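You operate a simulated robot arm through the tools that you are given. There is no shell and no other tool. Be economical: measure what you need, move in short steps, check, and stop when the job is done.

You run a simulated robot arm. Do the job below in one go: nothing can be reset, and whatever is moved stays where it is left.

## Task
Scrub the grout stain off the ledge with paste from the green tin.
Fine: use the grout brush; brush back in its pot, lid back on.
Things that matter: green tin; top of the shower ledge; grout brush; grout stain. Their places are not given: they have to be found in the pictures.

Only the result counts: the job must be done as asked and must still hold three seconds after the hand-in. Knocking over, shifting, dropping, spilling or breaking anything else fails it. Lids that push on must go on centred and level and be pressed home; caps that screw on are set level and turned clockwise until they are tight.

## Robot
A 7-joint arm with a two-finger parallel gripper, fixed in place. Base frame: the origin is at the foot of the arm, x ahead of it, y to its left, z up. Lengths are in mm, angles in rad, forces in N, time in s.
With the tool pointing down near the work surface it reaches from about 360 to 780 mm from the base axis. Its first joint turns from -2.897 to 2.897 rad. Payload 3.91 kg.
The tool frame sits at the grasp point between the pads (the TCP): z along the fingers, y along the line on which they close. The tips reach 30 mm beyond it. The gripper opens to 110 mm. The fingers are 20 mm wide and 10 mm thick; the gripper's body (48 by 112 mm) begins 55 mm behind the TCP.
Orientation is that of the tool frame in the base frame, as a unit quaternion [w, x, y, z]. With the fingers straight down and closing along the base's y, the tool's x points along the base's -x, its y along +y and its z along -z.

## Interface
- The arm moves only by the tool jog_arm. Its argument "targets" is a list of rows, each a list of 3 entries, a list of its own where there are three numbers: the shift along the tool's x, y, z in mm, then the turn, a rotation vector about the tool's x, y, z in degrees, then the finger opening in mm, from 0 to 110. In form: [[[dx, dy, dz], [wx, wy, wz], grip], ...]. A call has 1 to 10 rows; each row shifts and turns the commanded pose from where the row before left it, along the tool's axes as they then stand. Rows are played at 5 a second. More than 50 mm and 0.15 rad between two rows, or a gripper value outside its range, and nothing of the call is played. A pose out of reach is approached as far as the arm can. The call stops where the force on the tool passes 40 N (or 10 N more than at its start, if that is more) or the arm is blocked; 0.2 s more then pass. The fingers move at their own pace (about 153 mm/s each) and stop on an object; they squeeze with about 23 N. The grip force told is the motor's: it shows also when the fingers shut on nothing. Time passes only in rows, and 0.2 s behind the last, so rows that do not move let the fingers close. The reply holds the time, the measured pose of the TCP, the force on the tool along the base axes, the opening and the grip force, in the units named above and with some noise.
- Cameras (640 x 400 px; columns grow to the right, rows downward): "scene" is fixed at [219.2, 500, 1480]; the picture's right is [-1.00, 0.02, 0.00], its down [0.01, 0.29, -0.96] and it looks along [-0.02, -0.96, -0.29] (base axes); focal length 316 px, centre (320, 200). "wrist" rides on the gripper at [77, 7, -114] in the tool frame; the picture's right is [-0.09, 1.00, 0.00], its down [-0.80, -0.07, -0.59] and it looks along [-0.59, -0.05, 0.80] (tool axes); focal length 270 px, centre (320, 200).
- camera(camera): a new picture of that camera. The clock stands still meanwhile.
- slide_trunk(by): slides the trunk up (or, below 0, down) by that many mm; the arm rides with it, the base frame stays. It gives what a move gives, with no picture.
- locate(camera, pixels): for up to 12 pixels [column, row] of the newest picture of that camera ("zoom" is the newest enlarged one), the place [x, y, z] in the base frame of the surface seen there, good to about 2 mm. The clock stands still meanwhile.
- enlarge(camera, box): a new picture of the part [left, top, right, bottom] of that camera's present view, enlarged. The clock stands still meanwhile.
- hand_in(): hands the job in; it is judged then, once.

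Work in short steps. Measure before you move; look again where a grasp or a placing could have gone wrong, and mend it. You have 80 turns and 38 pictures in all, those below and enlarged ones among them. Open the gripper and draw the arm clear of the work before you hand the job in, unless the task says otherwise; then end with one line.

The tools are called after ">>>" as a command line: name --argument value ..., lists and objects as JSON in quotes. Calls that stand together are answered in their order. jog_arm: Moves the arm, as the interface text tells. Its arguments: {"type":"object","properties":{"targets":{"type":"array"}},"required":["targets"]} The other tools are called the same way: slide_trunk (by) slides the trunk up or down; camera (camera) takes a picture; locate (camera, pixels) gives the place of the surface under pixels of a picture; enlarge (camera, box) takes an enlarged picture of a part of a camera's view; hand_in () hands the job in.

At the start:

```text
clock: 0.0
tool_pos: [170.6, -374.8, 1288.8]
orientation: [0.0, 0.0, 1.0, 0.0]
contact_force: [-1.1, 0.0, 0.7]
grip_width: 110.2
gripper_force: 0.1
trunk travel left (down, up): [-575.0, 35.0]
```

scene: 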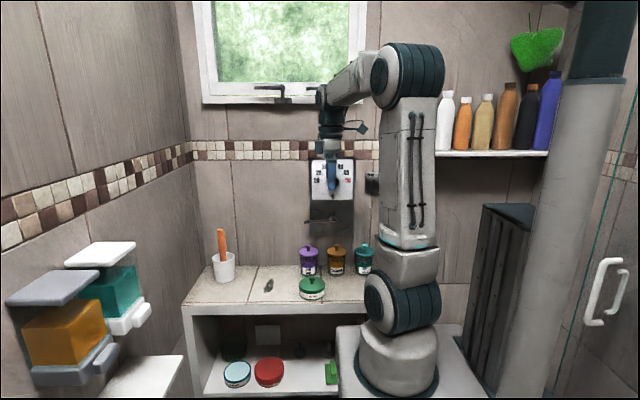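
wrist: 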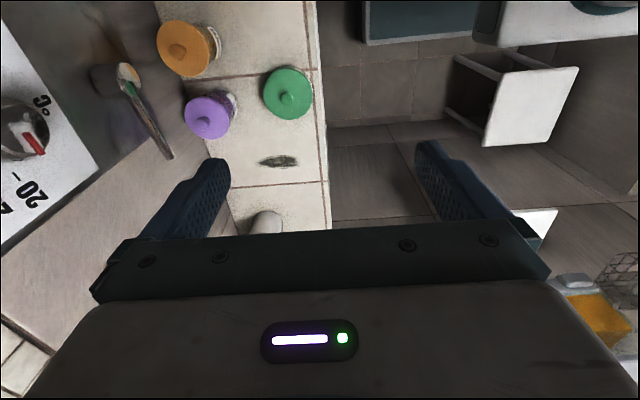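

The scene shows a green tin near (312,288), the stain near (268,285) and the brush in its pot near (223,260). I enlarge that region to measure.

>>> enlarge --camera "scene" --box '[180, 220, 390, 350]'

>>> locate --camera "wrist" --pixels '[[287, 93], [289, 98], [278, 161], [262, 160], [295, 161], [264, 222], [207, 118], [185, 48], [320, 180], [250, 180], [217, 133]]'

```text
3.05 times, centred on (285, 285) of scene
```

zoom: 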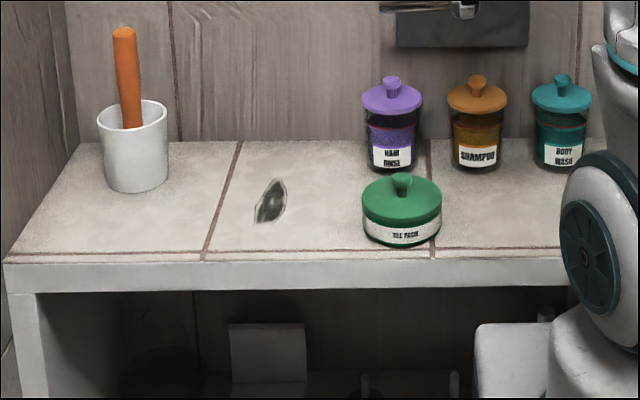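

```text
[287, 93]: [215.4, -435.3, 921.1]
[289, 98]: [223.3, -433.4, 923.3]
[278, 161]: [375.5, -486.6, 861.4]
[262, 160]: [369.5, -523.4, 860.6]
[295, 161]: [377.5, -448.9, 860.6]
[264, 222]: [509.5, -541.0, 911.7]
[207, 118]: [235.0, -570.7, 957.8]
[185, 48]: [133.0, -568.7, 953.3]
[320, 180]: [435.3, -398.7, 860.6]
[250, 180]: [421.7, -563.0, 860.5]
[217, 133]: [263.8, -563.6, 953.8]
```

>>> locate --camera "zoom" --pixels '[[402, 178], [363, 200], [441, 200], [401, 200], [402, 235], [270, 200], [283, 180], [262, 220], [124, 30], [130, 120], [98, 125], [167, 115]]'

>>> enlarge --camera "scene" --box '[195, 220, 275, 300]'

```text
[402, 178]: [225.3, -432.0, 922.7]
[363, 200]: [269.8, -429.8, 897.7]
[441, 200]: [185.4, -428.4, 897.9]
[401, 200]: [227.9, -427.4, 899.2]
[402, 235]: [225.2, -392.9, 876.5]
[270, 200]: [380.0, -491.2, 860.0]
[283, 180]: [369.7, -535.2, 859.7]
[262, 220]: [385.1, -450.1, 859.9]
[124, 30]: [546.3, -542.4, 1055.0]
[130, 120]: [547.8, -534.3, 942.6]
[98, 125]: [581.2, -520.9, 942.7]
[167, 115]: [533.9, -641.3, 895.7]
```

```text
5.00 times, centred on (235, 260) of scene
```

zoom: 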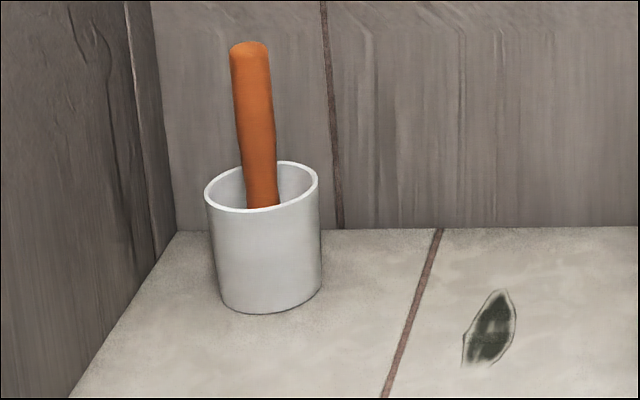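

Tin lid knob is near (225,-433,922), stain spans y -535..-450 at x≈378, brush pot near (550,-545). I measure the wall fittings, knob and brush geometry more closely.

>>> locate --camera "zoom" --pixels '[[250, 46], [240, 120], [273, 120], [256, 120], [262, 195], [247, 201], [279, 201], [206, 195], [318, 178], [262, 210], [285, 163], [265, 311]]'

>>> locate --camera "scene" --pixels '[[330, 172], [320, 220], [354, 130], [270, 90], [309, 249], [336, 247], [364, 245], [350, 290], [330, 205]]'

>>> enlarge --camera "scene" --box '[290, 265, 338, 305]'

```text
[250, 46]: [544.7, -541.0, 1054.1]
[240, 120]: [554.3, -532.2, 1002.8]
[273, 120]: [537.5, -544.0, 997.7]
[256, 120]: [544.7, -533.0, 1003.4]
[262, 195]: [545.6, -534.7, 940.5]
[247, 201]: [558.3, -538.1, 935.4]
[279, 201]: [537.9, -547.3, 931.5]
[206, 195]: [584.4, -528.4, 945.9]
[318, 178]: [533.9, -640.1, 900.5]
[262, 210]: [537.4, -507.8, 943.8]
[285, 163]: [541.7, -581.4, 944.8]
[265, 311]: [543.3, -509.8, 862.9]
```

```text
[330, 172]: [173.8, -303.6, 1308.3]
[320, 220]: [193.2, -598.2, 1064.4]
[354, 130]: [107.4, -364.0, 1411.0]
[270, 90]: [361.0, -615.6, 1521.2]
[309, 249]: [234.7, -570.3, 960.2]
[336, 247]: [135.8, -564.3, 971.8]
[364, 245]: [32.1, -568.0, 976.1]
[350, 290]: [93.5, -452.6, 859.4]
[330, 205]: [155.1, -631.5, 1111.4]
```

```text
10.00 times, centred on (314, 285) of scene
```

zoom: 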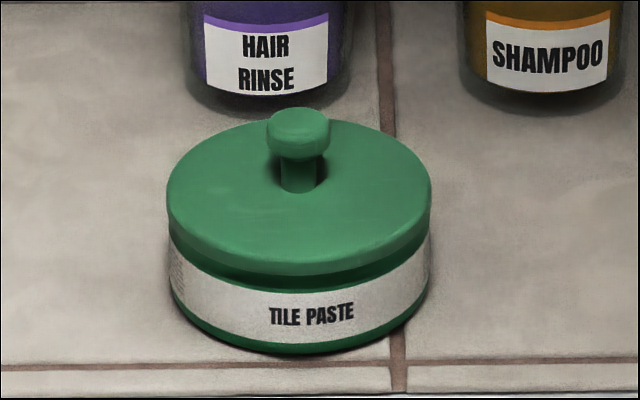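

The brush stands upright at about (546,-545). I measure the knob and lid in the newest zoom.

>>> locate --camera "zoom" --pixels '[[298, 112], [269, 130], [328, 128], [298, 128], [298, 150], [298, 175], [283, 175], [169, 195], [430, 190], [298, 130], [298, 255], [298, 345]]'

>>> slide_trunk --by -200

```text
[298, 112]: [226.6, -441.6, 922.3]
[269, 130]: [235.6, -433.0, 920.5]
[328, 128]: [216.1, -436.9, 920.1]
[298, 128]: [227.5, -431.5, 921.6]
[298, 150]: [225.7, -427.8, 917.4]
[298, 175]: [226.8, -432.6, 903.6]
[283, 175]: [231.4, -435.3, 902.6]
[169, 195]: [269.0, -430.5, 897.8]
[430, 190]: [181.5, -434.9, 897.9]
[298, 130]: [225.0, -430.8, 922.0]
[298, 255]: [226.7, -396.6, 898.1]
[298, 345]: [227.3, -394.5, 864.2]
```

```text
clock: 2.2
tool_pos: [170.2, -374.8, 1079.2]
orientation: [0.001, 0.0, 1.0, 0.001]
contact_force: [-0.2, 0.3, -0.2]
grip_width: 110.0
gripper_force: 0.0
trunk travel left (down, up): [-375.0, 235.0]
```

Knob centre ≈ (226,-437), top z 922, lid top z 898. I move above it with the fingers partly closed.

>>> jog_arm --targets '[[[-28, -31, 20], [0, 0, 0], 80], [[-28, -31, 20], [0, 0, 0], 60], [[0, 0, 30], [0, 0, 0], 50], [[0, 0, 0], [0, 0, 0], 50]]'

>>> camera --camera "wrist"

```text
clock: 3.2
tool_pos: [226.5, -435.7, 1008.4]
orientation: [0.0, -0.001, 1.0, 0.0]
contact_force: [-0.7, -0.2, -0.1]
grip_width: 50.2
gripper_force: 0.1
trunk travel left (down, up): [-375.0, 235.0]
```

```text
32 pictures are left
```

wrist: 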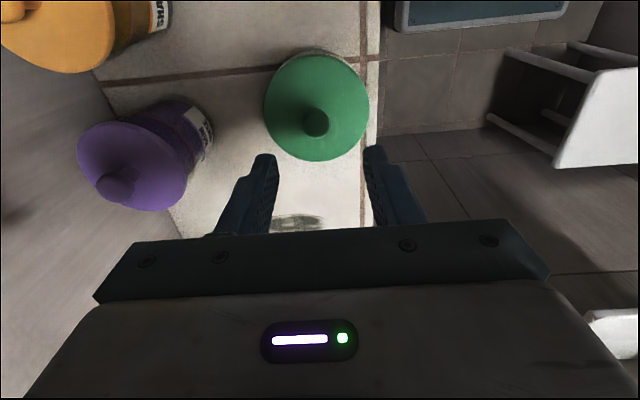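

The knob is at (316,122) in the wrist view; I check its position and the lid edges.

>>> locate --camera "wrist" --pixels '[[316, 115], [305, 118], [328, 118], [316, 122], [264, 105], [369, 108], [316, 160], [316, 55], [317, 132]]'

```text
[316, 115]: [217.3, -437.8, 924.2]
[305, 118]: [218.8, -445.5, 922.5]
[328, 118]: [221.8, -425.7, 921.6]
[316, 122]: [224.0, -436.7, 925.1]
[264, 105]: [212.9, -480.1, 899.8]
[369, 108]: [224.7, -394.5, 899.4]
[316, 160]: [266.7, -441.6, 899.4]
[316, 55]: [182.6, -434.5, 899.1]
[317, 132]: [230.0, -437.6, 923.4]
```

Knob centre ≈ (225.5,-436.5). I descend to TCP z≈933 and close.

>>> jog_arm --targets '[[[1, -1, 30], [0, 0, 0], 50], [[0, 0, 30], [0, 0, 0], 50], [[0, 0, 16], [0, 0, 0], 50], [[0, 0, 0], [0, 0, 0], 50], [[0, 0, 0], [0, 0, 0], 8], [[0, 0, 0], [0, 0, 0], 8], [[0, 0, 0], [0, 0, 0], 8]]'

```text
clock: 4.8
tool_pos: [225.9, -436.1, 932.8]
orientation: [0.0, -0.001, 1.0, 0.0]
contact_force: [0.3, -0.5, 0.6]
grip_width: 20.0
gripper_force: 23.1
trunk travel left (down, up): [-375.0, 235.0]
```

Knob gripped (20 mm). I lift gently by a few mm and read the force.

>>> jog_arm --targets '[[[0, 0, -2], [0, 0, 0], 8], [[0, 0, -2], [0, 0, 0], 8], [[0, 0, -2], [0, 0, 0], 8], [[0, 0, -2], [0, 0, 0], 8], [[0, 0, 0], [0, 0, 0], 8]]'

>>> enlarge --camera "scene" --box '[270, 255, 350, 305]'

```text
clock: 6.0
tool_pos: [226.0, -437.0, 940.8]
orientation: [0.0, 0.0, 1.0, 0.0]
contact_force: [-0.1, -0.3, -0.5]
grip_width: 20.1
gripper_force: 22.7
trunk travel left (down, up): [-375.0, 235.0]
```

```text
8.00 times, centred on (310, 280) of scene
```

zoom: 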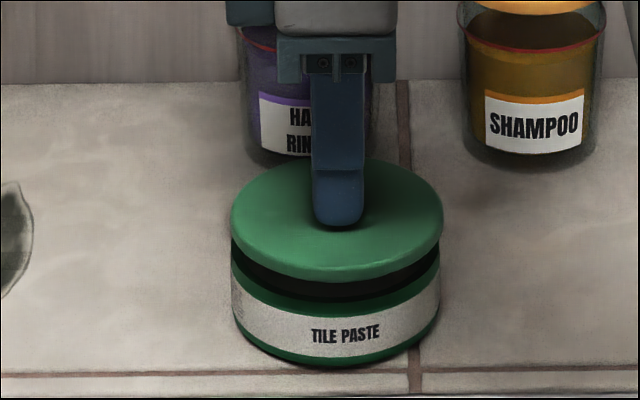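

The lid came free and the tin stayed. I lift it and carry it to a clear spot at about (465,-450), left of the stain.

>>> jog_arm --targets '[[[0, 0, -30], [0, 0, 0], 8], [[0, 0, -30], [0, 0, 0], 8], [[-40, -2, 0], [0, 0, 0], 8], [[-40, -2, 0], [0, 0, 0], 8], [[-40, -3, 0], [0, 0, 0], 8], [[-40, -2, 0], [0, 0, 0], 8], [[-40, -2, 0], [0, 0, 0], 8], [[-39, -2, 0], [0, 0, 0], 8], [[0, 0, 30], [0, 0, 0], 8], [[0, 0, 0], [0, 0, 0], 8]]'

>>> enlarge --camera "scene" --box '[190, 220, 350, 320]'

```text
clock: 8.2
tool_pos: [466.0, -450.4, 971.5]
orientation: [0.0, 0.0, 1.0, 0.0]
contact_force: [0.4, -0.5, 0.6]
grip_width: 7.9
gripper_force: 0.1
trunk travel left (down, up): [-375.0, 235.0]
```

```text
4.00 times, centred on (270, 270) of scene
```

zoom: 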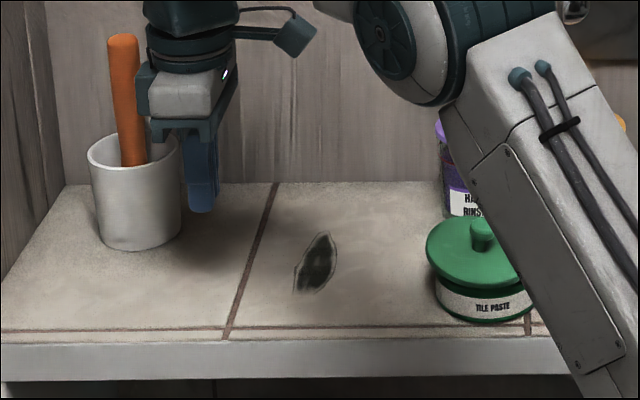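

The lid slipped out during the quick lift and lies on the tin again (lid at zoom (480,250)). I go back at height and look at it.

>>> jog_arm --targets '[[[40, 2, -20], [0, 0, 0], 40], [[40, 2, -20], [0, 0, 0], 50], [[40, 3, 0], [0, 0, 0], 50], [[40, 2, 0], [0, 0, 0], 50], [[40, 2, 0], [0, 0, 0], 50], [[39, 2, 0], [0, 0, 0], 50], [[0, 0, 0], [0, 0, 0], 50]]'

>>> camera --camera "wrist"

>>> enlarge --camera "scene" --box '[270, 255, 350, 305]'

```text
clock: 9.8
tool_pos: [223.7, -439.1, 1010.9]
orientation: [0.001, 0.0, 1.0, 0.0]
contact_force: [-0.3, -0.4, -0.9]
grip_width: 50.0
gripper_force: 0.1
trunk travel left (down, up): [-375.0, 235.0]
```

```text
29 pictures are left
```

wrist: 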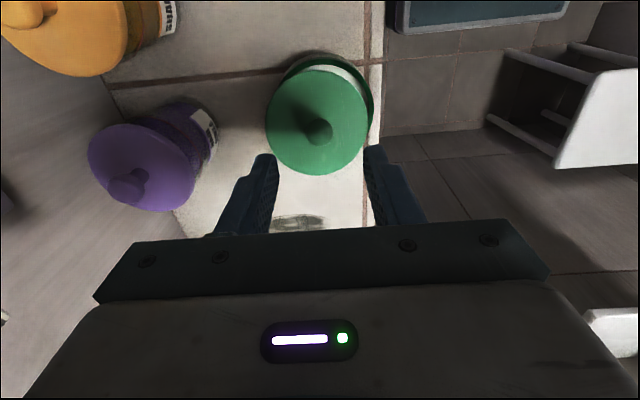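

```text
8.00 times, centred on (310, 280) of scene
```

zoom: 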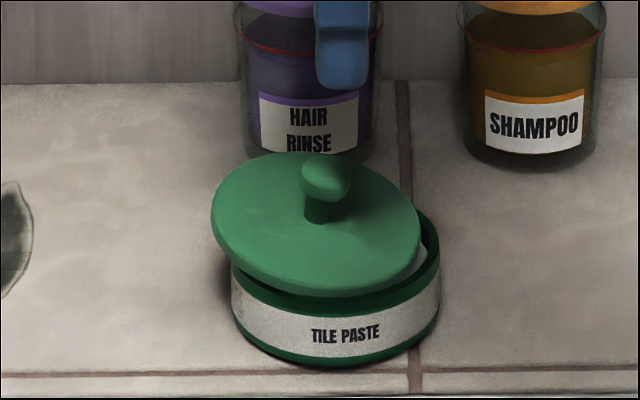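

The lid now lies tilted, shifted to +x on the tin. I locate its knob and plane.

>>> locate --camera "zoom" --pixels '[[326, 160], [326, 175], [303, 178], [350, 178], [316, 210], [215, 215], [415, 240], [310, 285], [310, 158], [325, 190], [425, 220], [330, 360]]'

>>> locate --camera "wrist" --pixels '[[320, 125], [308, 132], [333, 130], [320, 140], [268, 115], [367, 115], [318, 172], [318, 72], [350, 67], [370, 85], [290, 160]]'

```text
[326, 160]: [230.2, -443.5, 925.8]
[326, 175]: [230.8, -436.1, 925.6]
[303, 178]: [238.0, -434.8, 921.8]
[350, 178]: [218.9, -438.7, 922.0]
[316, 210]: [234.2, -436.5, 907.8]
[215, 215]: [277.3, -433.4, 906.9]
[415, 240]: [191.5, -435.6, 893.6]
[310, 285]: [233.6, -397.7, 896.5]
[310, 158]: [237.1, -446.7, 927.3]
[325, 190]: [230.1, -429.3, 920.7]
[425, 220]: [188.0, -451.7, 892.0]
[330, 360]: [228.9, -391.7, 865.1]
```

```text
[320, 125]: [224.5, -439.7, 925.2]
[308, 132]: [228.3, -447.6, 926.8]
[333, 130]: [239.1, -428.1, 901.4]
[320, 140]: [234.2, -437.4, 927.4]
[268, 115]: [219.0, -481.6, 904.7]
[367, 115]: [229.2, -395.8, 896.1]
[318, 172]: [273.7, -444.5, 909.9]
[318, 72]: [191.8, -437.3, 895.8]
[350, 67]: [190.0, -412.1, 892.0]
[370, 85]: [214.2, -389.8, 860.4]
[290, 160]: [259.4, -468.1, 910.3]
```

The lid tilts about 10° (the +x side up), knob centre ≈ (230,-437,918). I tilt the tool to match, descend on it along its axis, and grip.

>>> jog_arm --targets '[[[-2, 2, 20], [0, -5, 0], 50], [[0, 0, 0], [0, -5, 0], 50], [[0, 0, 0], [0, 0, 0], 50]]'

```text
clock: 10.6
tool_pos: [226.3, -436.3, 992.2]
orientation: [0.088, 0.0, 0.996, 0.0]
contact_force: [0.1, 1.0, 0.5]
grip_width: 50.0
gripper_force: 0.0
trunk travel left (down, up): [-375.0, 235.0]
```

The tilt is in the right direction. I descend to the knob and close.

>>> jog_arm --targets '[[[9.2, -0.7, 0], [0, 0, 0], 50], [[0, 0, 20], [0, 0, 0], 50], [[0, 0, 20], [0, 0, 0], 50], [[0, 0, 10], [0, 0, 0], 50], [[0, 0, 9], [0, 0, 0], 50], [[0, 0, 0], [0, 0, 0], 50]]'

>>> enlarge --camera "scene" --box '[270, 255, 350, 305]'

```text
clock: 12.0
tool_pos: [229.9, -436.4, 933.5]
orientation: [0.087, 0.0, 0.996, -0.001]
contact_force: [-0.5, -0.8, 8.4]
grip_width: 50.2
gripper_force: 0.4
trunk travel left (down, up): [-375.0, 235.0]
```

```text
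8.00 times, centred on (310, 280) of scene
```

zoom: 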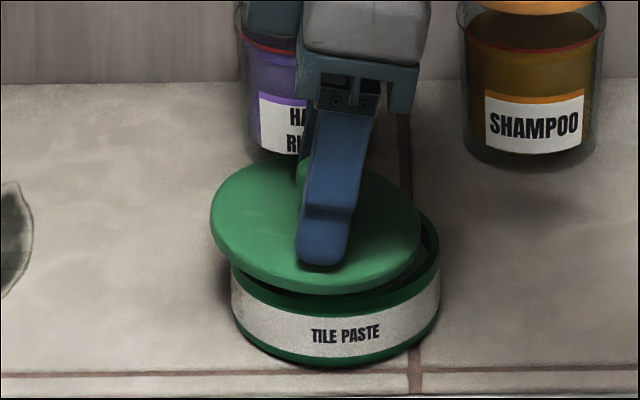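

A finger tip touches the lid (8 N). I back off 2.5 mm, shift 1.5 mm to +x, close, and lift slowly.

>>> jog_arm --targets '[[[-1.5, 0, -2.5], [0, 0, 0], 50], [[0, 0, 0], [0, 0, 0], 30], [[0, 0, 0], [0, 0, 0], 5], [[0, 0, 0], [0, 0, 0], 5], [[0, 0, 0], [0, 0, 0], 5]]'

```text
clock: 13.2
tool_pos: [229.7, -436.5, 934.6]
orientation: [0.086, 0.0, 0.996, 0.001]
contact_force: [0.6, -0.1, 0.7]
grip_width: 20.6
gripper_force: 23.1
trunk travel left (down, up): [-375.0, 235.0]
```

Gripped at 20.6 mm. I lift straight up in 3–4 mm steps.

>>> jog_arm --targets '[[[-0.35, 0, -2], [0, 0, 0], 5], [[-0.5, 0, -3], [0, 0, 0], 5], [[-0.7, 0, -4], [0, 0, 0], 5], [[-0.7, 0, -4], [0, 0, 0], 5], [[-0.7, 0, -4], [0, 0, 0], 5], [[-0.7, 0, -4], [0, 0, 0], 5], [[-0.7, 0, -4], [0, 0, 0], 5], [[-0.7, 0, -4], [0, 0, 0], 5], [[0, 0, 0], [0, 0, 0], 5]]'

>>> enlarge --camera "scene" --box '[270, 255, 350, 305]'

```text
clock: 15.2
tool_pos: [230.0, -436.2, 963.9]
orientation: [0.087, 0.0, 0.996, -0.001]
contact_force: [0.3, -0.1, -0.9]
grip_width: 20.4
gripper_force: 23.3
trunk travel left (down, up): [-375.0, 235.0]
```

```text
8.00 times, centred on (310, 280) of scene
```

zoom: 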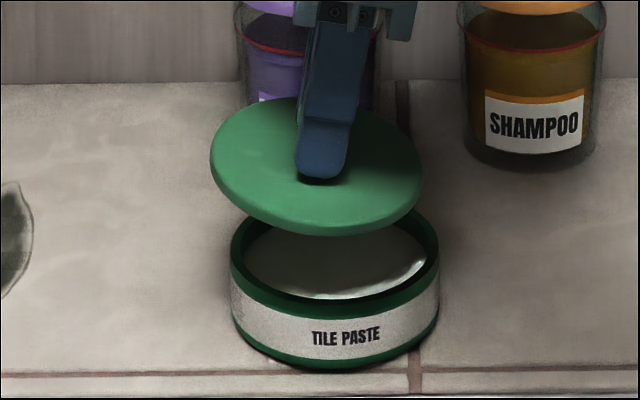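

The lid is clear with the paste visible. I level the tool in small turns and raise a bit more.

>>> jog_arm --targets '[[[0, 0, 0], [0, 2.5, 0], 5], [[0, 0, 0], [0, 2.5, 0], 5], [[0, 0, 0], [0, 2.5, 0], 5], [[0, 0, 0], [0, 2.5, 0], 5], [[-4, 0, -4], [0, 0, 0], 5], [[-8, 0, -4], [0, 0, 0], 5], [[-12, -0.6, 0], [0, 0, 0], 5], [[-12, -0.6, 0], [0, 0, 0], 5], [[-12, -0.6, 0], [0, 0, 0], 5], [[-12, -0.6, 0], [0, 0, 0], 5]]'

>>> jog_arm --targets '[[[-12, -0.6, 0], [0, 0, 0], 5], [[-12, -0.6, 0], [0, 0, 0], 5], [[-12, -1, 0], [0, 0, 0], 5], [[-12, -1, 0], [0, 0, 0], 5], [[-12, -1, 0], [0, 0, 0], 5], [[-12, -1, 0], [0, 0, 0], 5], [[-12, -1, 0], [0, 0, 0], 5], [[-12, -1, 0], [0, 0, 0], 5], [[-12, -1, 0], [0, 0, 0], 5], [[-12, -1, 0], [0, 0, 0], 5]]'

```text
clock: 17.4
tool_pos: [289.7, -437.0, 973.8]
orientation: [0.0, 0.0, 1.0, 0.0]
contact_force: [0.1, 0.5, 0.2]
grip_width: 20.1
gripper_force: 22.9
trunk travel left (down, up): [-375.0, 235.0]
```

```text
clock: 19.6
tool_pos: [409.2, -448.5, 971.9]
orientation: [-0.001, 0.0, 1.0, -0.001]
contact_force: [-0.2, -0.4, -0.3]
grip_width: 19.8
gripper_force: 23.2
trunk travel left (down, up): [-375.0, 235.0]
```

Still held at 20 mm. I go on to x≈465, then start lowering.

>>> jog_arm --targets '[[[-12, 0, 0], [0, 0, 0], 5], [[-12, 0, 0], [0, 0, 0], 5], [[-12, 0, 0], [0, 0, 0], 5], [[-12, 0, 0], [0, 0, 0], 5], [[-8, 0, 4], [0, 0, 0], 5], [[0, 0, 10], [0, 0, 0], 5], [[0, 0, 10], [0, 0, 0], 5], [[0, 0, 10], [0, 0, 0], 5], [[0, 0, 0], [0, 0, 0], 5]]'

>>> enlarge --camera "scene" --box '[190, 220, 350, 320]'

```text
clock: 21.6
tool_pos: [466.5, -447.6, 938.1]
orientation: [0.0, 0.001, 1.0, 0.001]
contact_force: [-1.0, 0.7, -0.6]
grip_width: 20.0
gripper_force: 22.9
trunk travel left (down, up): [-375.0, 235.0]
```

```text
4.00 times, centred on (270, 270) of scene
```

zoom: 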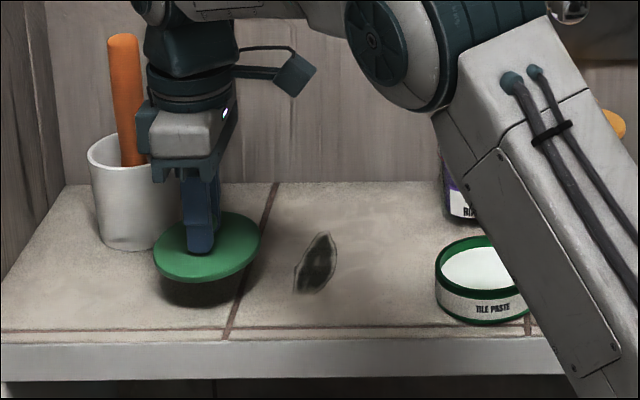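

The lid is held nearly level; I measure its top rim and lower edge before setting it down.

>>> locate --camera "zoom" --pixels '[[156, 258], [258, 240], [205, 270], [190, 280], [225, 270], [230, 218], [480, 265], [440, 270], [480, 240]]'

>>> jog_arm --targets '[[[0, 0, 6], [0, 0, 0], 5], [[0, 0, 6], [0, 0, 0], 5], [[0, 0, 4], [0, 0, 0], 5], [[0, 0, 4], [0, 0, 0], 5], [[0, 0, 0], [0, 0, 0], 5]]'

```text
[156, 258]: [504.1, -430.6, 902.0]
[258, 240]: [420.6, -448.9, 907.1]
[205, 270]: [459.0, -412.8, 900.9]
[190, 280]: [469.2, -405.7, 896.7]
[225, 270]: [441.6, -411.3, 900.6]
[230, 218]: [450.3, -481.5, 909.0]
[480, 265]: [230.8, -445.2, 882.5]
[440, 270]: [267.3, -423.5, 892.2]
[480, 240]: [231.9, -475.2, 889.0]
```

```text
clock: 22.8
tool_pos: [465.5, -447.4, 918.7]
orientation: [-0.001, 0.0, 1.0, -0.001]
contact_force: [0.0, 0.3, -0.4]
grip_width: 20.0
gripper_force: 22.4
trunk travel left (down, up): [-375.0, 235.0]
```

No contact yet at TCP 918.7 (lid top about 885). I go down in 2 mm steps watching the force.

>>> jog_arm --targets '[[[0, 0, 2], [0, 0, 0], 5], [[0, 0, 2], [0, 0, 0], 5], [[0, 0, 2], [0, 0, 0], 5], [[0, 0, 0], [0, 0, 0], 5]]'

>>> enlarge --camera "scene" --box '[200, 250, 280, 300]'

```text
clock: 23.8
tool_pos: [466.5, -448.9, 912.9]
orientation: [-0.001, 0.0, 1.0, 0.0]
contact_force: [-0.2, -0.2, -0.5]
grip_width: 20.0
gripper_force: 23.1
trunk travel left (down, up): [-375.0, 235.0]
```

```text
8.00 times, centred on (240, 275) of scene
```

zoom: 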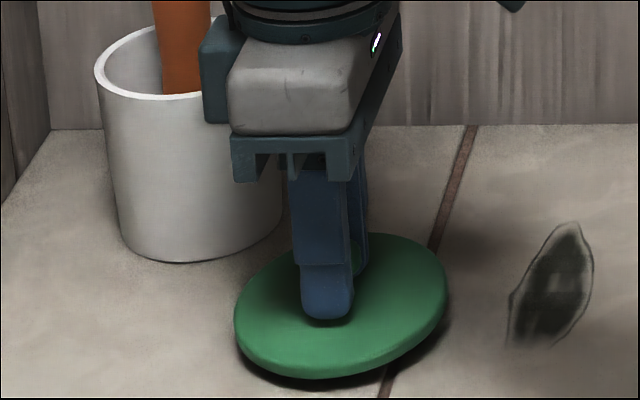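

Lid is still slightly above the ledge. I continue down in small steps.

>>> jog_arm --targets '[[[0, 0, 2], [0, 0, 0], 5], [[0, 0, 2], [0, 0, 0], 5], [[0, 0, 2], [0, 0, 0], 5], [[0, 0, 0], [0, 0, 0], 5]]'

```text
clock: 24.8
tool_pos: [465.1, -449.4, 906.9]
orientation: [0.001, 0.0, 1.0, -0.002]
contact_force: [0.1, -3.0, 7.2]
grip_width: 19.8
gripper_force: 22.8
trunk travel left (down, up): [-375.0, 235.0]
```

Contact (7 N). I open the fingers and rise.

>>> jog_arm --targets '[[[0, 0, 0], [0, 0, 0], 24], [[0, 0, 0], [0, 0, 0], 45], [[0, 0, -10], [0, 0, 0], 50], [[0, 0, -30], [0, 0, 0], 50], [[0, 0, -40], [0, 0, 0], 50], [[0, 0, -40], [0, 0, 0], 50], [[0, 0, -40], [0, 0, 0], 50], [[0, 0, -40], [0, 0, 0], 50], [[0, 0, 0], [0, 0, 0], 50]]'

>>> enlarge --camera "scene" --box '[190, 220, 350, 320]'

```text
clock: 26.8
tool_pos: [463.7, -448.8, 1109.1]
orientation: [0.0, 0.0, 1.0, 0.0]
contact_force: [0.5, -0.2, 0.5]
grip_width: 50.1
gripper_force: 0.0
trunk travel left (down, up): [-375.0, 235.0]
```

```text
4.00 times, centred on (270, 270) of scene
```

zoom: 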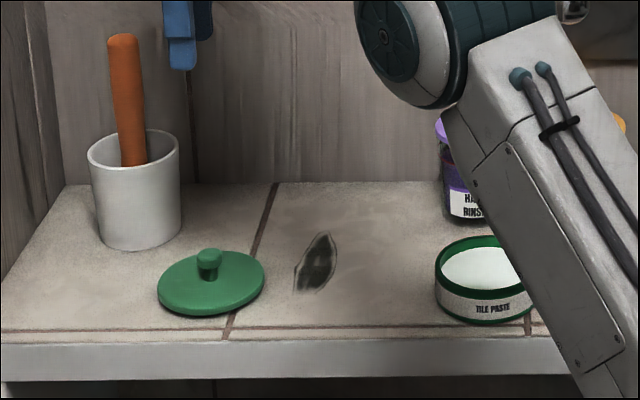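

The lid sits flat and the tin stays put. Next I locate the lid knob for later and the brush top once more, and move above the brush.

>>> locate --camera "zoom" --pixels '[[208, 252], [197, 258], [220, 257], [208, 261], [158, 288], [264, 272], [210, 306], [122, 38], [112, 80], [141, 80], [478, 268], [438, 262]]'

>>> jog_arm --targets '[[[-20, -24, -10], [0, 0, 0], 50], [[-20, -24, 0], [0, 0, 0], 50], [[-20, -24, 0], [0, 0, 0], 50], [[-22, -24, 0], [0, 0, 0], 50], [[0, 0, 0], [0, 0, 0], 50]]'

>>> camera --camera "wrist"

```text
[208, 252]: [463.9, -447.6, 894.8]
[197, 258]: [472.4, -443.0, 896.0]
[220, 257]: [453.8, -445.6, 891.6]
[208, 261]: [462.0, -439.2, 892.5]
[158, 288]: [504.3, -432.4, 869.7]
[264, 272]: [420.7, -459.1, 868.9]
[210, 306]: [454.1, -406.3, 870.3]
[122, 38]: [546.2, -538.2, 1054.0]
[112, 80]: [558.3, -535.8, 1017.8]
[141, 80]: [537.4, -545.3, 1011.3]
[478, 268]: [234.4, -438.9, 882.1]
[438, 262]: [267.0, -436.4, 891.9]
```

```text
clock: 28.0
tool_pos: [480.3, -466.5, 1116.0]
orientation: [0.0, 0.0, 1.0, 0.0]
contact_force: [0.4, 0.4, -0.4]
grip_width: 50.2
gripper_force: 0.1
out of reach, approached as far as the arm can: row 1, 2, 3, 4
trunk travel left (down, up): [-375.0, 235.0]
```

```text
22 pictures are left
```

wrist: 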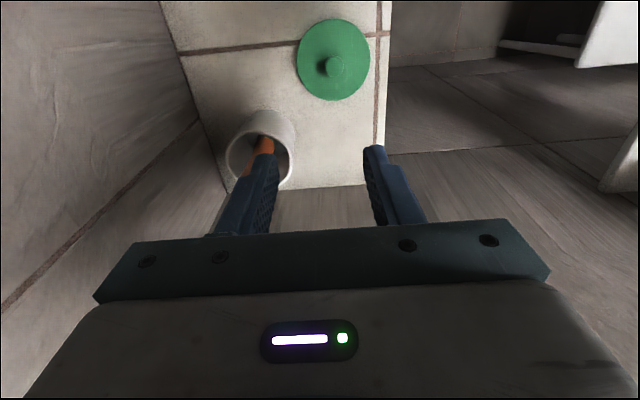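

At this trunk height the brush is out of reach (the shoulder is low). I raise the trunk 200 mm and then jog down again.

>>> slide_trunk --by 200

>>> jog_arm --targets '[[[0, 0, 40], [0, 0, 0], 50], [[0, 0, 40], [0, 0, 0], 50], [[0, 0, 40], [0, 0, 0], 50], [[0, 0, 30], [0, 0, 0], 50], [[0, 0, 0], [0, 0, 0], 50]]'

```text
clock: 30.1
tool_pos: [479.5, -466.2, 1315.3]
orientation: [0.0, 0.0, 1.0, 0.0]
contact_force: [0.2, -0.5, -0.2]
grip_width: 50.0
gripper_force: 0.2
trunk travel left (down, up): [-575.0, 35.0]
```

```text
clock: 31.3
tool_pos: [478.4, -465.7, 1162.3]
orientation: [0.001, -0.001, 1.0, -0.001]
contact_force: [0.2, -0.2, -1.1]
grip_width: 49.8
gripper_force: 0.1
trunk travel left (down, up): [-575.0, 35.0]
```

Now at z 1162; I move over the brush at (546.5,-546) with the tips still above its top.

>>> jog_arm --targets '[[[-17, -20, 12], [0, 0, 0], 50], [[-17, -20, 10], [0, 0, 0], 50], [[-17, -20, 10], [0, 0, 0], 50], [[-17, -20, 5], [0, 0, 0], 50], [[0, 0, 0], [0, 0, 0], 50]]'

>>> enlarge --camera "scene" --box '[180, 180, 300, 300]'

>>> camera --camera "wrist"

```text
clock: 32.5
tool_pos: [536.0, -525.8, 1121.3]
orientation: [0.0, 0.0, 1.0, 0.001]
contact_force: [0.0, 0.2, 0.5]
grip_width: 49.9
gripper_force: 0.0
out of reach, approached as far as the arm can: row 4
trunk travel left (down, up): [-575.0, 35.0]
```

```text
3.33 times, centred on (240, 240) of scene
```

zoom: 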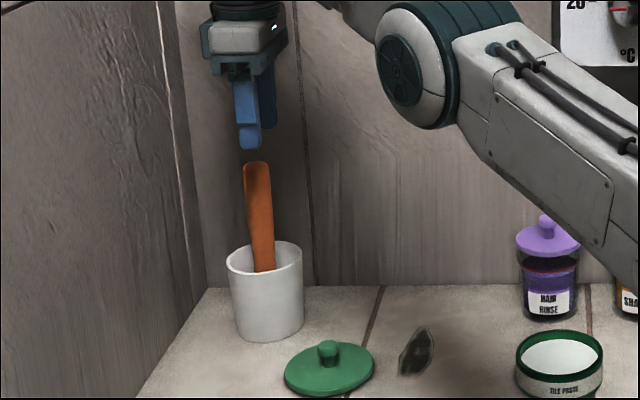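

```text
20 pictures are left
```

wrist: 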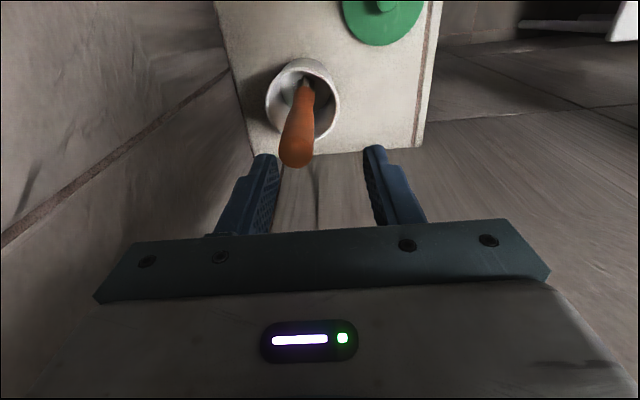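

Reach limit is radius ≈750 here; the brush is at 771. I raise the trunk the last 35 mm and lean the tool 10° outward (toward +x) to gain reach, keeping the brush itself upright.

>>> slide_trunk --by 35

>>> locate --camera "wrist" --pixels '[[296, 155], [282, 150], [311, 150], [302, 110], [305, 85], [266, 97], [339, 97], [300, 60], [303, 139]]'

>>> jog_arm --targets '[[[0, 0, 15], [0, -5, 0], 50], [[0, 0, 10], [0, -5, 0], 50], [[0, 0, 0], [0, 0, 0], 50]]'

```text
clock: 33.3
tool_pos: [535.9, -525.3, 1156.4]
orientation: [0.0, 0.0, 1.0, 0.0]
contact_force: [-0.3, 0.6, -1.2]
grip_width: 49.9
gripper_force: 0.0
trunk travel left (down, up): [-610.0, 0.0]
```

```text
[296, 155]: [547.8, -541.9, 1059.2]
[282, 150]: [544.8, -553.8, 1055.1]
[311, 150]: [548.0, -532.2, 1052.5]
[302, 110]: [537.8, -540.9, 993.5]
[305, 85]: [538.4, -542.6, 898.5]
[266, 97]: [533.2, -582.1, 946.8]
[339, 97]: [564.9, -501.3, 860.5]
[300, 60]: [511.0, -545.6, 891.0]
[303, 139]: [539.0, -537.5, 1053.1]
```

```text
clock: 34.1
tool_pos: [535.6, -522.7, 1130.0]
orientation: [0.086, 0.0, 0.996, -0.001]
contact_force: [0.5, 0.5, 0.1]
grip_width: 50.2
gripper_force: 0.1
trunk travel left (down, up): [-610.0, 0.0]
```

Handle top centre ≈ (547,-543,1055). I align above it with the tilted tool.

>>> jog_arm --targets '[[[-3.2, -10.5, 10], [0, 0, 0], 50], [[-3.2, -10, 10], [0, 0, 0], 50], [[0, 0, 0], [0, 0, 0], 50]]'

>>> camera --camera "wrist"

```text
clock: 34.9
tool_pos: [546.1, -544.2, 1112.3]
orientation: [0.087, 0.0, 0.996, 0.0]
contact_force: [-0.1, 0.0, 1.6]
grip_width: 50.2
gripper_force: 0.1
trunk travel left (down, up): [-610.0, 0.0]
```

```text
19 pictures are left
```

wrist: 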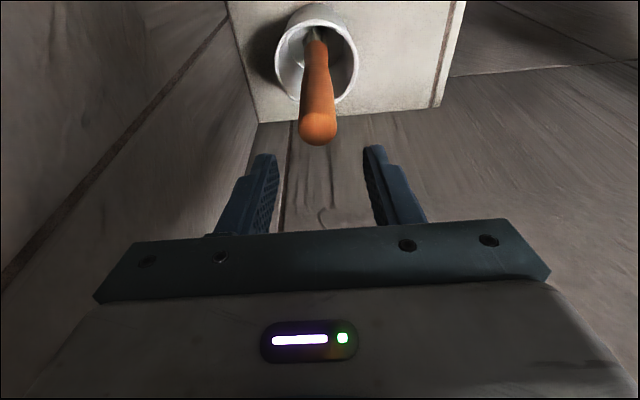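

Handle is centred between the fingers at (318,130). I descend vertically 90 mm.

>>> jog_arm --targets '[[[5.2, 0, 29.5], [0, 0, 0], 50], [[5.2, 0, 29.5], [0, 0, 0], 50], [[3.5, 0, 19.7], [0, 0, 0], 50], [[1.8, 0, 10], [0, 0, 0], 50], [[0, 0, 0], [0, 0, 0], 50]]'

>>> enlarge --camera "scene" --box '[190, 190, 290, 290]'

```text
clock: 36.1
tool_pos: [545.2, -544.8, 1022.2]
orientation: [0.088, -0.001, 0.996, 0.0]
contact_force: [-1.6, -0.5, -0.2]
grip_width: 50.1
gripper_force: 0.1
trunk travel left (down, up): [-610.0, 0.0]
```

```text
4.00 times, centred on (240, 240) of scene
```

zoom: 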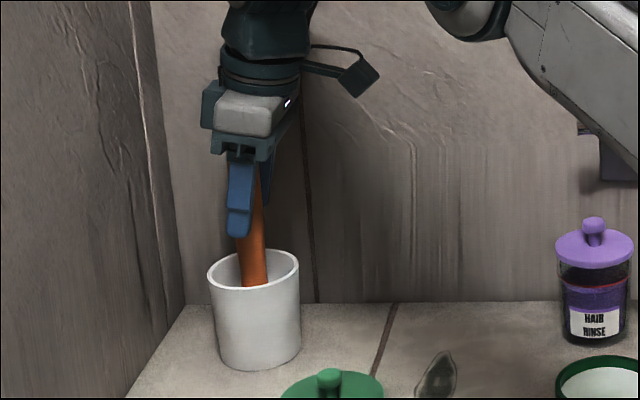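

Aligned. I close on the handle.

>>> jog_arm --targets '[[[0, 0, 0], [0, 0, 0], 30], [[0, 0, 0], [0, 0, 0], 10], [[0, 0, 0], [0, 0, 0], 10], [[0, 0, 0], [0, 0, 0], 10]]'

```text
clock: 37.1
tool_pos: [546.1, -544.6, 1023.1]
orientation: [0.088, 0.0, 0.996, 0.0]
contact_force: [0.0, 0.5, -0.8]
grip_width: 23.4
gripper_force: 22.5
trunk travel left (down, up): [-610.0, 0.0]
```

Gripped at 23.4 mm. I lift vertically and slowly, 60 mm first.

>>> jog_arm --targets '[[[-0.5, 0, -3], [0, 0, 0], 10], [[-1.05, 0, -5.9], [0, 0, 0], 10], [[-1.05, 0, -5.9], [0, 0, 0], 10], [[-1.05, 0, -5.9], [0, 0, 0], 10], [[-1.05, 0, -5.9], [0, 0, 0], 10], [[-1.05, 0, -5.9], [0, 0, 0], 10], [[-1.05, 0, -5.9], [0, 0, 0], 10], [[-1.05, 0, -5.9], [0, 0, 0], 10], [[-1.05, 0, -5.9], [0, 0, 0], 10], [[-1.05, 0, -5.9], [0, 0, 0], 10]]'

>>> jog_arm --targets '[[[-1.05, 0, -5.9], [0, 0, 0], 10], [[-1.05, 0, -5.9], [0, 0, 0], 10], [[-1.05, 0, -5.9], [0, 0, 0], 10], [[-1.05, 0, -5.9], [0, 0, 0], 10], [[-1.05, 0, -5.9], [0, 0, 0], 10], [[-1.05, 0, -5.9], [0, 0, 0], 10], [[0, 0, 0], [0, 0, 0], 10]]'

>>> enlarge --camera "scene" --box '[180, 180, 280, 280]'

```text
clock: 39.3
tool_pos: [544.1, -544.0, 1079.6]
orientation: [0.087, 0.001, 0.996, 0.0]
contact_force: [0.0, 0.0, -0.7]
grip_width: 23.5
gripper_force: 23.0
trunk travel left (down, up): [-610.0, 0.0]
```

```text
clock: 40.9
tool_pos: [546.6, -545.0, 1115.7]
orientation: [0.087, -0.001, 0.996, 0.0]
contact_force: [0.6, 0.7, -1.9]
grip_width: 23.2
gripper_force: 23.2
trunk travel left (down, up): [-610.0, 0.0]
```

```text
4.00 times, centred on (230, 230) of scene
```

zoom: 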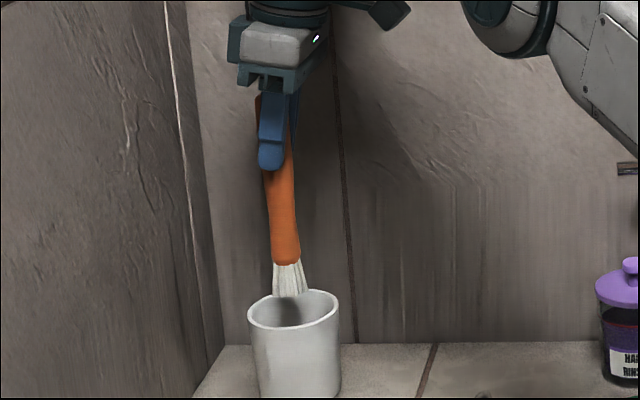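

The brush head (bristles at zoom (290,280)) is nearly out. I measure the bristles and keep lifting 25 mm.

>>> locate --camera "zoom" --pixels '[[287, 262], [287, 275], [290, 290], [290, 298], [285, 240], [275, 180]]'

>>> jog_arm --targets '[[[-1.05, 0, -5.9], [0, 0, 0], 10], [[-1.05, 0, -5.9], [0, 0, 0], 10], [[-1.05, 0, -5.9], [0, 0, 0], 10], [[-1.05, 0, -5.9], [0, 0, 0], 10], [[0, 0, 0], [0, 0, 0], 10]]'

>>> enlarge --camera "scene" --box '[180, 180, 280, 280]'

```text
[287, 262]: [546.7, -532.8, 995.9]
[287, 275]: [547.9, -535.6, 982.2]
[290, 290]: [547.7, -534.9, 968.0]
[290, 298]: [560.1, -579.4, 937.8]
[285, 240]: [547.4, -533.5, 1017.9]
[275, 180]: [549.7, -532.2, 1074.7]
```

```text
clock: 42.1
tool_pos: [547.1, -545.2, 1139.4]
orientation: [0.087, 0.0, 0.996, 0.001]
contact_force: [-1.0, -0.3, 0.4]
grip_width: 23.2
gripper_force: 23.2
trunk travel left (down, up): [-610.0, 0.0]
```

```text
4.00 times, centred on (230, 230) of scene
```

zoom: 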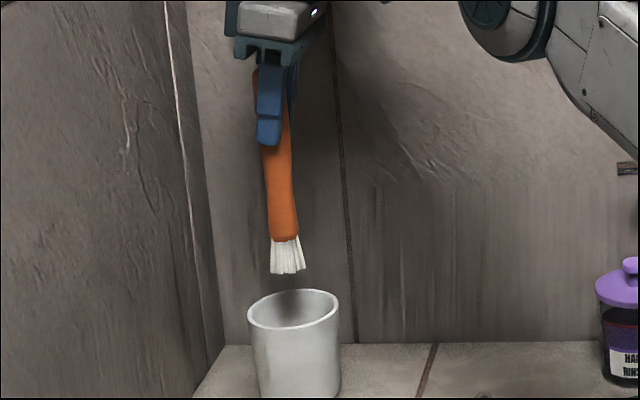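

The brush is free of the pot. I locate the bristle tip precisely.

>>> locate --camera "zoom" --pixels '[[287, 270], [287, 273], [273, 268], [303, 268], [282, 220], [274, 170], [293, 305], [250, 312], [337, 302], [290, 325]]'

```text
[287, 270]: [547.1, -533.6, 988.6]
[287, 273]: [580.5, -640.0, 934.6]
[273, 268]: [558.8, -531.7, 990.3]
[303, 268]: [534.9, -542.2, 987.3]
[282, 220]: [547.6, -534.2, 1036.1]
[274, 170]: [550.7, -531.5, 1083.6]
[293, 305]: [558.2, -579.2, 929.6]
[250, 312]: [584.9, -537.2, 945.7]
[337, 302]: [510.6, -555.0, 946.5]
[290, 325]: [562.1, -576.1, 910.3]
```

Tip is 153 mm below the TCP, brush vertical. I carry it to the tin (226,-437) in 12 mm steps.

>>> jog_arm --targets '[[[11.72, 4, -2.07], [0, 0, 0], 10], [[11.72, 4, -2.07], [0, 0, 0], 10], [[11.72, 4, -2.07], [0, 0, 0], 10], [[11.72, 4, -2.07], [0, 0, 0], 10], [[11.72, 4, -2.07], [0, 0, 0], 10], [[11.72, 4, -2.07], [0, 0, 0], 10], [[11.72, 4, -2.07], [0, 0, 0], 10], [[11.72, 4, -2.07], [0, 0, 0], 10], [[11.72, 4, -2.07], [0, 0, 0], 10]]'

>>> jog_arm --targets '[[[11.72, 4, -2.07], [0, 0, 0], 10], [[11.72, 4, -2.07], [0, 0, 0], 10], [[11.72, 4, -2.07], [0, 0, 0], 10], [[11.72, 4, -2.07], [0, 0, 0], 10], [[11.72, 4, -2.07], [0, 0, 0], 10], [[11.72, 4, -2.07], [0, 0, 0], 10], [[11.72, 4, -2.07], [0, 0, 0], 10], [[11.72, 4, -2.07], [0, 0, 0], 10], [[11.72, 4, -2.07], [0, 0, 0], 10]]'

>>> jog_arm --targets '[[[11.72, 4, -2.07], [0, 0, 0], 10], [[11.72, 4, -2.07], [0, 0, 0], 10], [[11.72, 4, -2.07], [0, 0, 0], 10], [[11.72, 4, -2.07], [0, 0, 0], 10], [[11.72, 4, -2.07], [0, 0, 0], 10], [[11.72, 4, -2.07], [0, 0, 0], 10], [[11.72, 4, -2.07], [0, 0, 0], 10], [[11.72, 4, -2.07], [0, 0, 0], 10], [[11.72, 4, -2.07], [0, 0, 0], 10], [[0, 0, 0], [0, 0, 0], 10]]'

>>> enlarge --camera "scene" --box '[230, 200, 360, 310]'

```text
clock: 44.1
tool_pos: [439.2, -508.0, 1140.9]
orientation: [0.088, 0.0, 0.996, 0.0]
contact_force: [0.0, 0.4, -0.6]
grip_width: 23.2
gripper_force: 23.1
trunk travel left (down, up): [-610.0, 0.0]
```

```text
clock: 46.1
tool_pos: [332.8, -473.5, 1141.1]
orientation: [0.087, 0.001, 0.996, 0.001]
contact_force: [-0.1, 0.0, -0.2]
grip_width: 23.3
gripper_force: 23.5
trunk travel left (down, up): [-610.0, 0.0]
```

```text
clock: 48.3
tool_pos: [226.1, -437.0, 1140.7]
orientation: [0.087, -0.001, 0.996, 0.0]
contact_force: [0.0, 0.9, -0.3]
grip_width: 23.3
gripper_force: 23.2
trunk travel left (down, up): [-610.0, 0.0]
```

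```text
3.64 times, centred on (295, 255) of scene
```

zoom: 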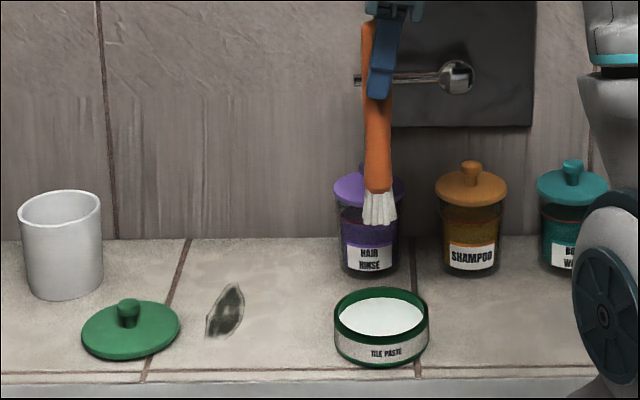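

The brush hangs over the tin. I locate its tip, the tin rim and the paste level.

>>> locate --camera "zoom" --pixels '[[380, 221], [364, 218], [395, 217], [375, 140], [381, 330], [381, 300], [381, 315], [335, 312], [428, 312], [381, 289], [356, 315], [410, 315]]'

```text
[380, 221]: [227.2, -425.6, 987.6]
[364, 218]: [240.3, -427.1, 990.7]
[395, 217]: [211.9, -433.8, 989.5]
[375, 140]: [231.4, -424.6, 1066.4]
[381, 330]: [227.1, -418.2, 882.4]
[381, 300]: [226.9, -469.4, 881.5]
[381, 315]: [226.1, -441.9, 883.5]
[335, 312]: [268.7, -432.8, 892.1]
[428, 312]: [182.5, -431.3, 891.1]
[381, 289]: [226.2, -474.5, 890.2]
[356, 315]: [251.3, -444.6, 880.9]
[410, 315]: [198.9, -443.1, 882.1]
```

Tip ≈ (226.5,-437.5,987), paste at z 882. I lower 98 mm, then slowly into the paste.

>>> jog_arm --targets '[[[1.74, 0, 9.85], [0, 0, 0], 10], [[2.09, 0, 11.8], [0, 0, 0], 10], [[2.09, 0, 11.8], [0, 0, 0], 10], [[2.09, 0, 11.8], [0, 0, 0], 10], [[2.09, 0, 11.8], [0, 0, 0], 10], [[2.09, 0, 11.8], [0, 0, 0], 10], [[2.09, 0, 11.8], [0, 0, 0], 10], [[1.74, 0, 9.85], [0, 0, 0], 10], [[1.0, 0, 5.9], [0, 0, 0], 10], [[0, 0, 0], [0, 0, 0], 10]]'

>>> jog_arm --targets '[[[0.7, 0, 3.9], [0, 0, 0], 10], [[0.35, 0, 2], [0, 0, 0], 10], [[0.35, 0, 2], [0, 0, 0], 10], [[0.35, 0, 2], [0, 0, 0], 10], [[0, 0, 0], [0, 0, 0], 10]]'

>>> enlarge --camera "scene" --box '[270, 240, 350, 310]'

```text
clock: 50.5
tool_pos: [225.2, -435.7, 1042.3]
orientation: [0.087, 0.0, 0.996, 0.0]
contact_force: [0.7, 0.2, -0.9]
grip_width: 23.2
gripper_force: 22.9
trunk travel left (down, up): [-610.0, 0.0]
```

```text
clock: 51.7
tool_pos: [224.6, -435.7, 1034.7]
orientation: [0.087, 0.0, 0.996, -0.002]
contact_force: [0.1, 0.1, 18.4]
grip_width: 23.4
gripper_force: 22.2
trunk travel left (down, up): [-610.0, 0.0]
```

```text
5.71 times, centred on (310, 275) of scene
```

zoom: 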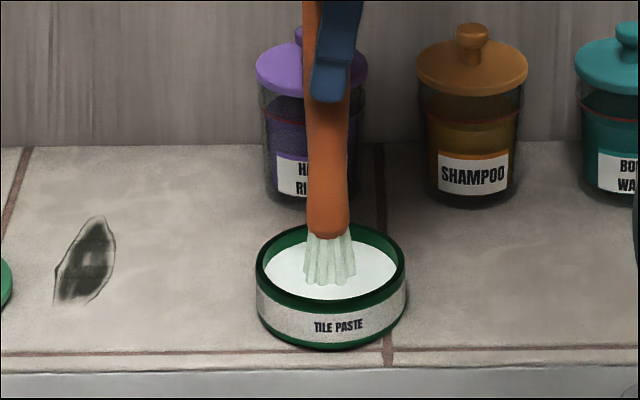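

The bristles pressed on the paste (18 N) and look coated. I lift 50 mm and check the brush in the grip.

>>> jog_arm --targets '[[[-0.7, 0, -3.9], [0, 0, 0], 10], [[-1.4, 0, -7.9], [0, 0, 0], 10], [[-2.09, 0, -11.8], [0, 0, 0], 10], [[-2.09, 0, -11.8], [0, 0, 0], 10], [[-2.09, 0, -11.8], [0, 0, 0], 10], [[-2.09, 0, -11.8], [0, 0, 0], 10], [[0, 0, 0], [0, 0, 0], 10]]'

>>> enlarge --camera "scene" --box '[260, 220, 350, 310]'

```text
clock: 53.3
tool_pos: [225.0, -436.1, 1092.6]
orientation: [0.087, 0.0, 0.996, 0.0]
contact_force: [0.1, 0.2, 0.1]
grip_width: 23.5
gripper_force: 23.1
trunk travel left (down, up): [-610.0, 0.0]
```

```text
4.44 times, centred on (305, 265) of scene
```

zoom: 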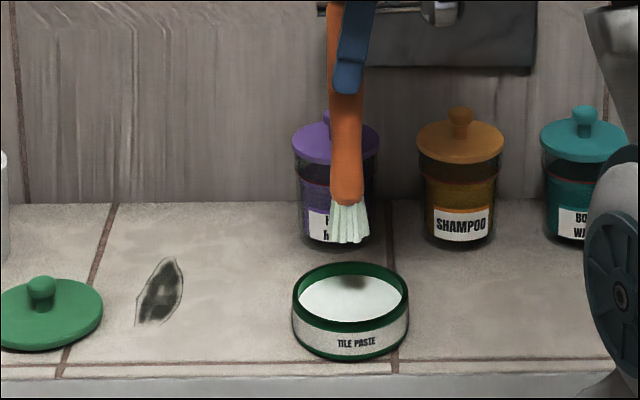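

>>> locate --camera "zoom" --pixels '[[347, 241], [333, 239], [368, 239], [346, 120], [350, 190], [168, 258], [182, 268], [180, 290], [160, 318], [138, 323], [148, 285], [160, 290]]'

```text
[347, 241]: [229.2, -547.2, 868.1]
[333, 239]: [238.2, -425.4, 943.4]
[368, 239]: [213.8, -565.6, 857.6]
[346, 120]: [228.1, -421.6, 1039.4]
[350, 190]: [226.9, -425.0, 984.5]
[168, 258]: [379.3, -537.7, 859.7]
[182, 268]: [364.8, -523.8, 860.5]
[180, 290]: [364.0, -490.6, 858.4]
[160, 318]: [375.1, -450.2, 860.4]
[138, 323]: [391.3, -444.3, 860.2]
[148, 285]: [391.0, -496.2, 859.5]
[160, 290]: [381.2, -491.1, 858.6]
```

Tip ≈ 152 mm below the TCP; stain spans x 363–392, y -538…-444. I carry the brush over the stain's rear end (374,-525).

>>> jog_arm --targets '[[[-11.29, -6.85, 1.99], [0, 0, 0], 10], [[-11.29, -6.85, 1.99], [0, 0, 0], 10], [[-11.29, -6.85, 1.99], [0, 0, 0], 10], [[-11.29, -6.85, 1.99], [0, 0, 0], 10], [[-11.29, -6.85, 1.99], [0, 0, 0], 10], [[-11.29, -6.85, 1.99], [0, 0, 0], 10], [[-11.29, -6.85, 1.99], [0, 0, 0], 10]]'

>>> jog_arm --targets '[[[-11.29, -6.85, 1.99], [0, 0, 0], 10], [[-11.29, -6.85, 1.99], [0, 0, 0], 10], [[-11.29, -6.85, 1.99], [0, 0, 0], 10], [[-11.29, -6.85, 1.99], [0, 0, 0], 10], [[-11.29, -6.85, 1.99], [0, 0, 0], 10], [[-11.29, -6.85, 1.99], [0, 0, 0], 10], [[0, 0, 0], [0, 0, 0], 10]]'

>>> jog_arm --targets '[[[1.74, 0, 9.85], [0, 0, 0], 10], [[2.09, 0, 11.8], [0, 0, 0], 10], [[2.09, 0, 11.8], [0, 0, 0], 10], [[2.09, 0, 11.8], [0, 0, 0], 10], [[2.09, 0, 11.8], [0, 0, 0], 10], [[2.09, 0, 11.8], [0, 0, 0], 10], [[0.87, 0, 4.9], [0, 0, 0], 10], [[0, 0, 0], [0, 0, 0], 10]]'

```text
clock: 54.9
tool_pos: [306.6, -484.4, 1092.6]
orientation: [0.087, 0.0, 0.996, 0.0]
contact_force: [-0.4, -0.3, -0.6]
grip_width: 23.3
gripper_force: 22.8
trunk travel left (down, up): [-610.0, 0.0]
```

```text
clock: 56.5
tool_pos: [373.3, -524.7, 1092.0]
orientation: [0.087, 0.0, 0.996, 0.0]
contact_force: [1.2, -0.5, 0.0]
grip_width: 23.2
gripper_force: 23.3
trunk travel left (down, up): [-610.0, 0.0]
```

```text
clock: 58.3
tool_pos: [374.3, -524.3, 1017.4]
orientation: [0.087, 0.0, 0.996, 0.0]
contact_force: [-0.5, -0.3, 0.2]
grip_width: 23.2
gripper_force: 23.1
trunk travel left (down, up): [-610.0, 0.0]
```

Tip should be about 5 mm above the ledge. I lower in 1–2 mm steps to a light contact.

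>>> jog_arm --targets '[[[0.35, 0, 2], [0, 0, 0], 10], [[0.35, 0, 2], [0, 0, 0], 10], [[0.17, 0, 1], [0, 0, 0], 10], [[0.17, 0, 1], [0, 0, 0], 10], [[0, 0, 0], [0, 0, 0], 10]]'

```text
clock: 59.5
tool_pos: [376.5, -524.2, 1012.1]
orientation: [0.088, 0.0, 0.996, 0.0]
contact_force: [-1.7, 1.5, 9.2]
grip_width: 23.4
gripper_force: 23.0
trunk travel left (down, up): [-610.0, 0.0]
```

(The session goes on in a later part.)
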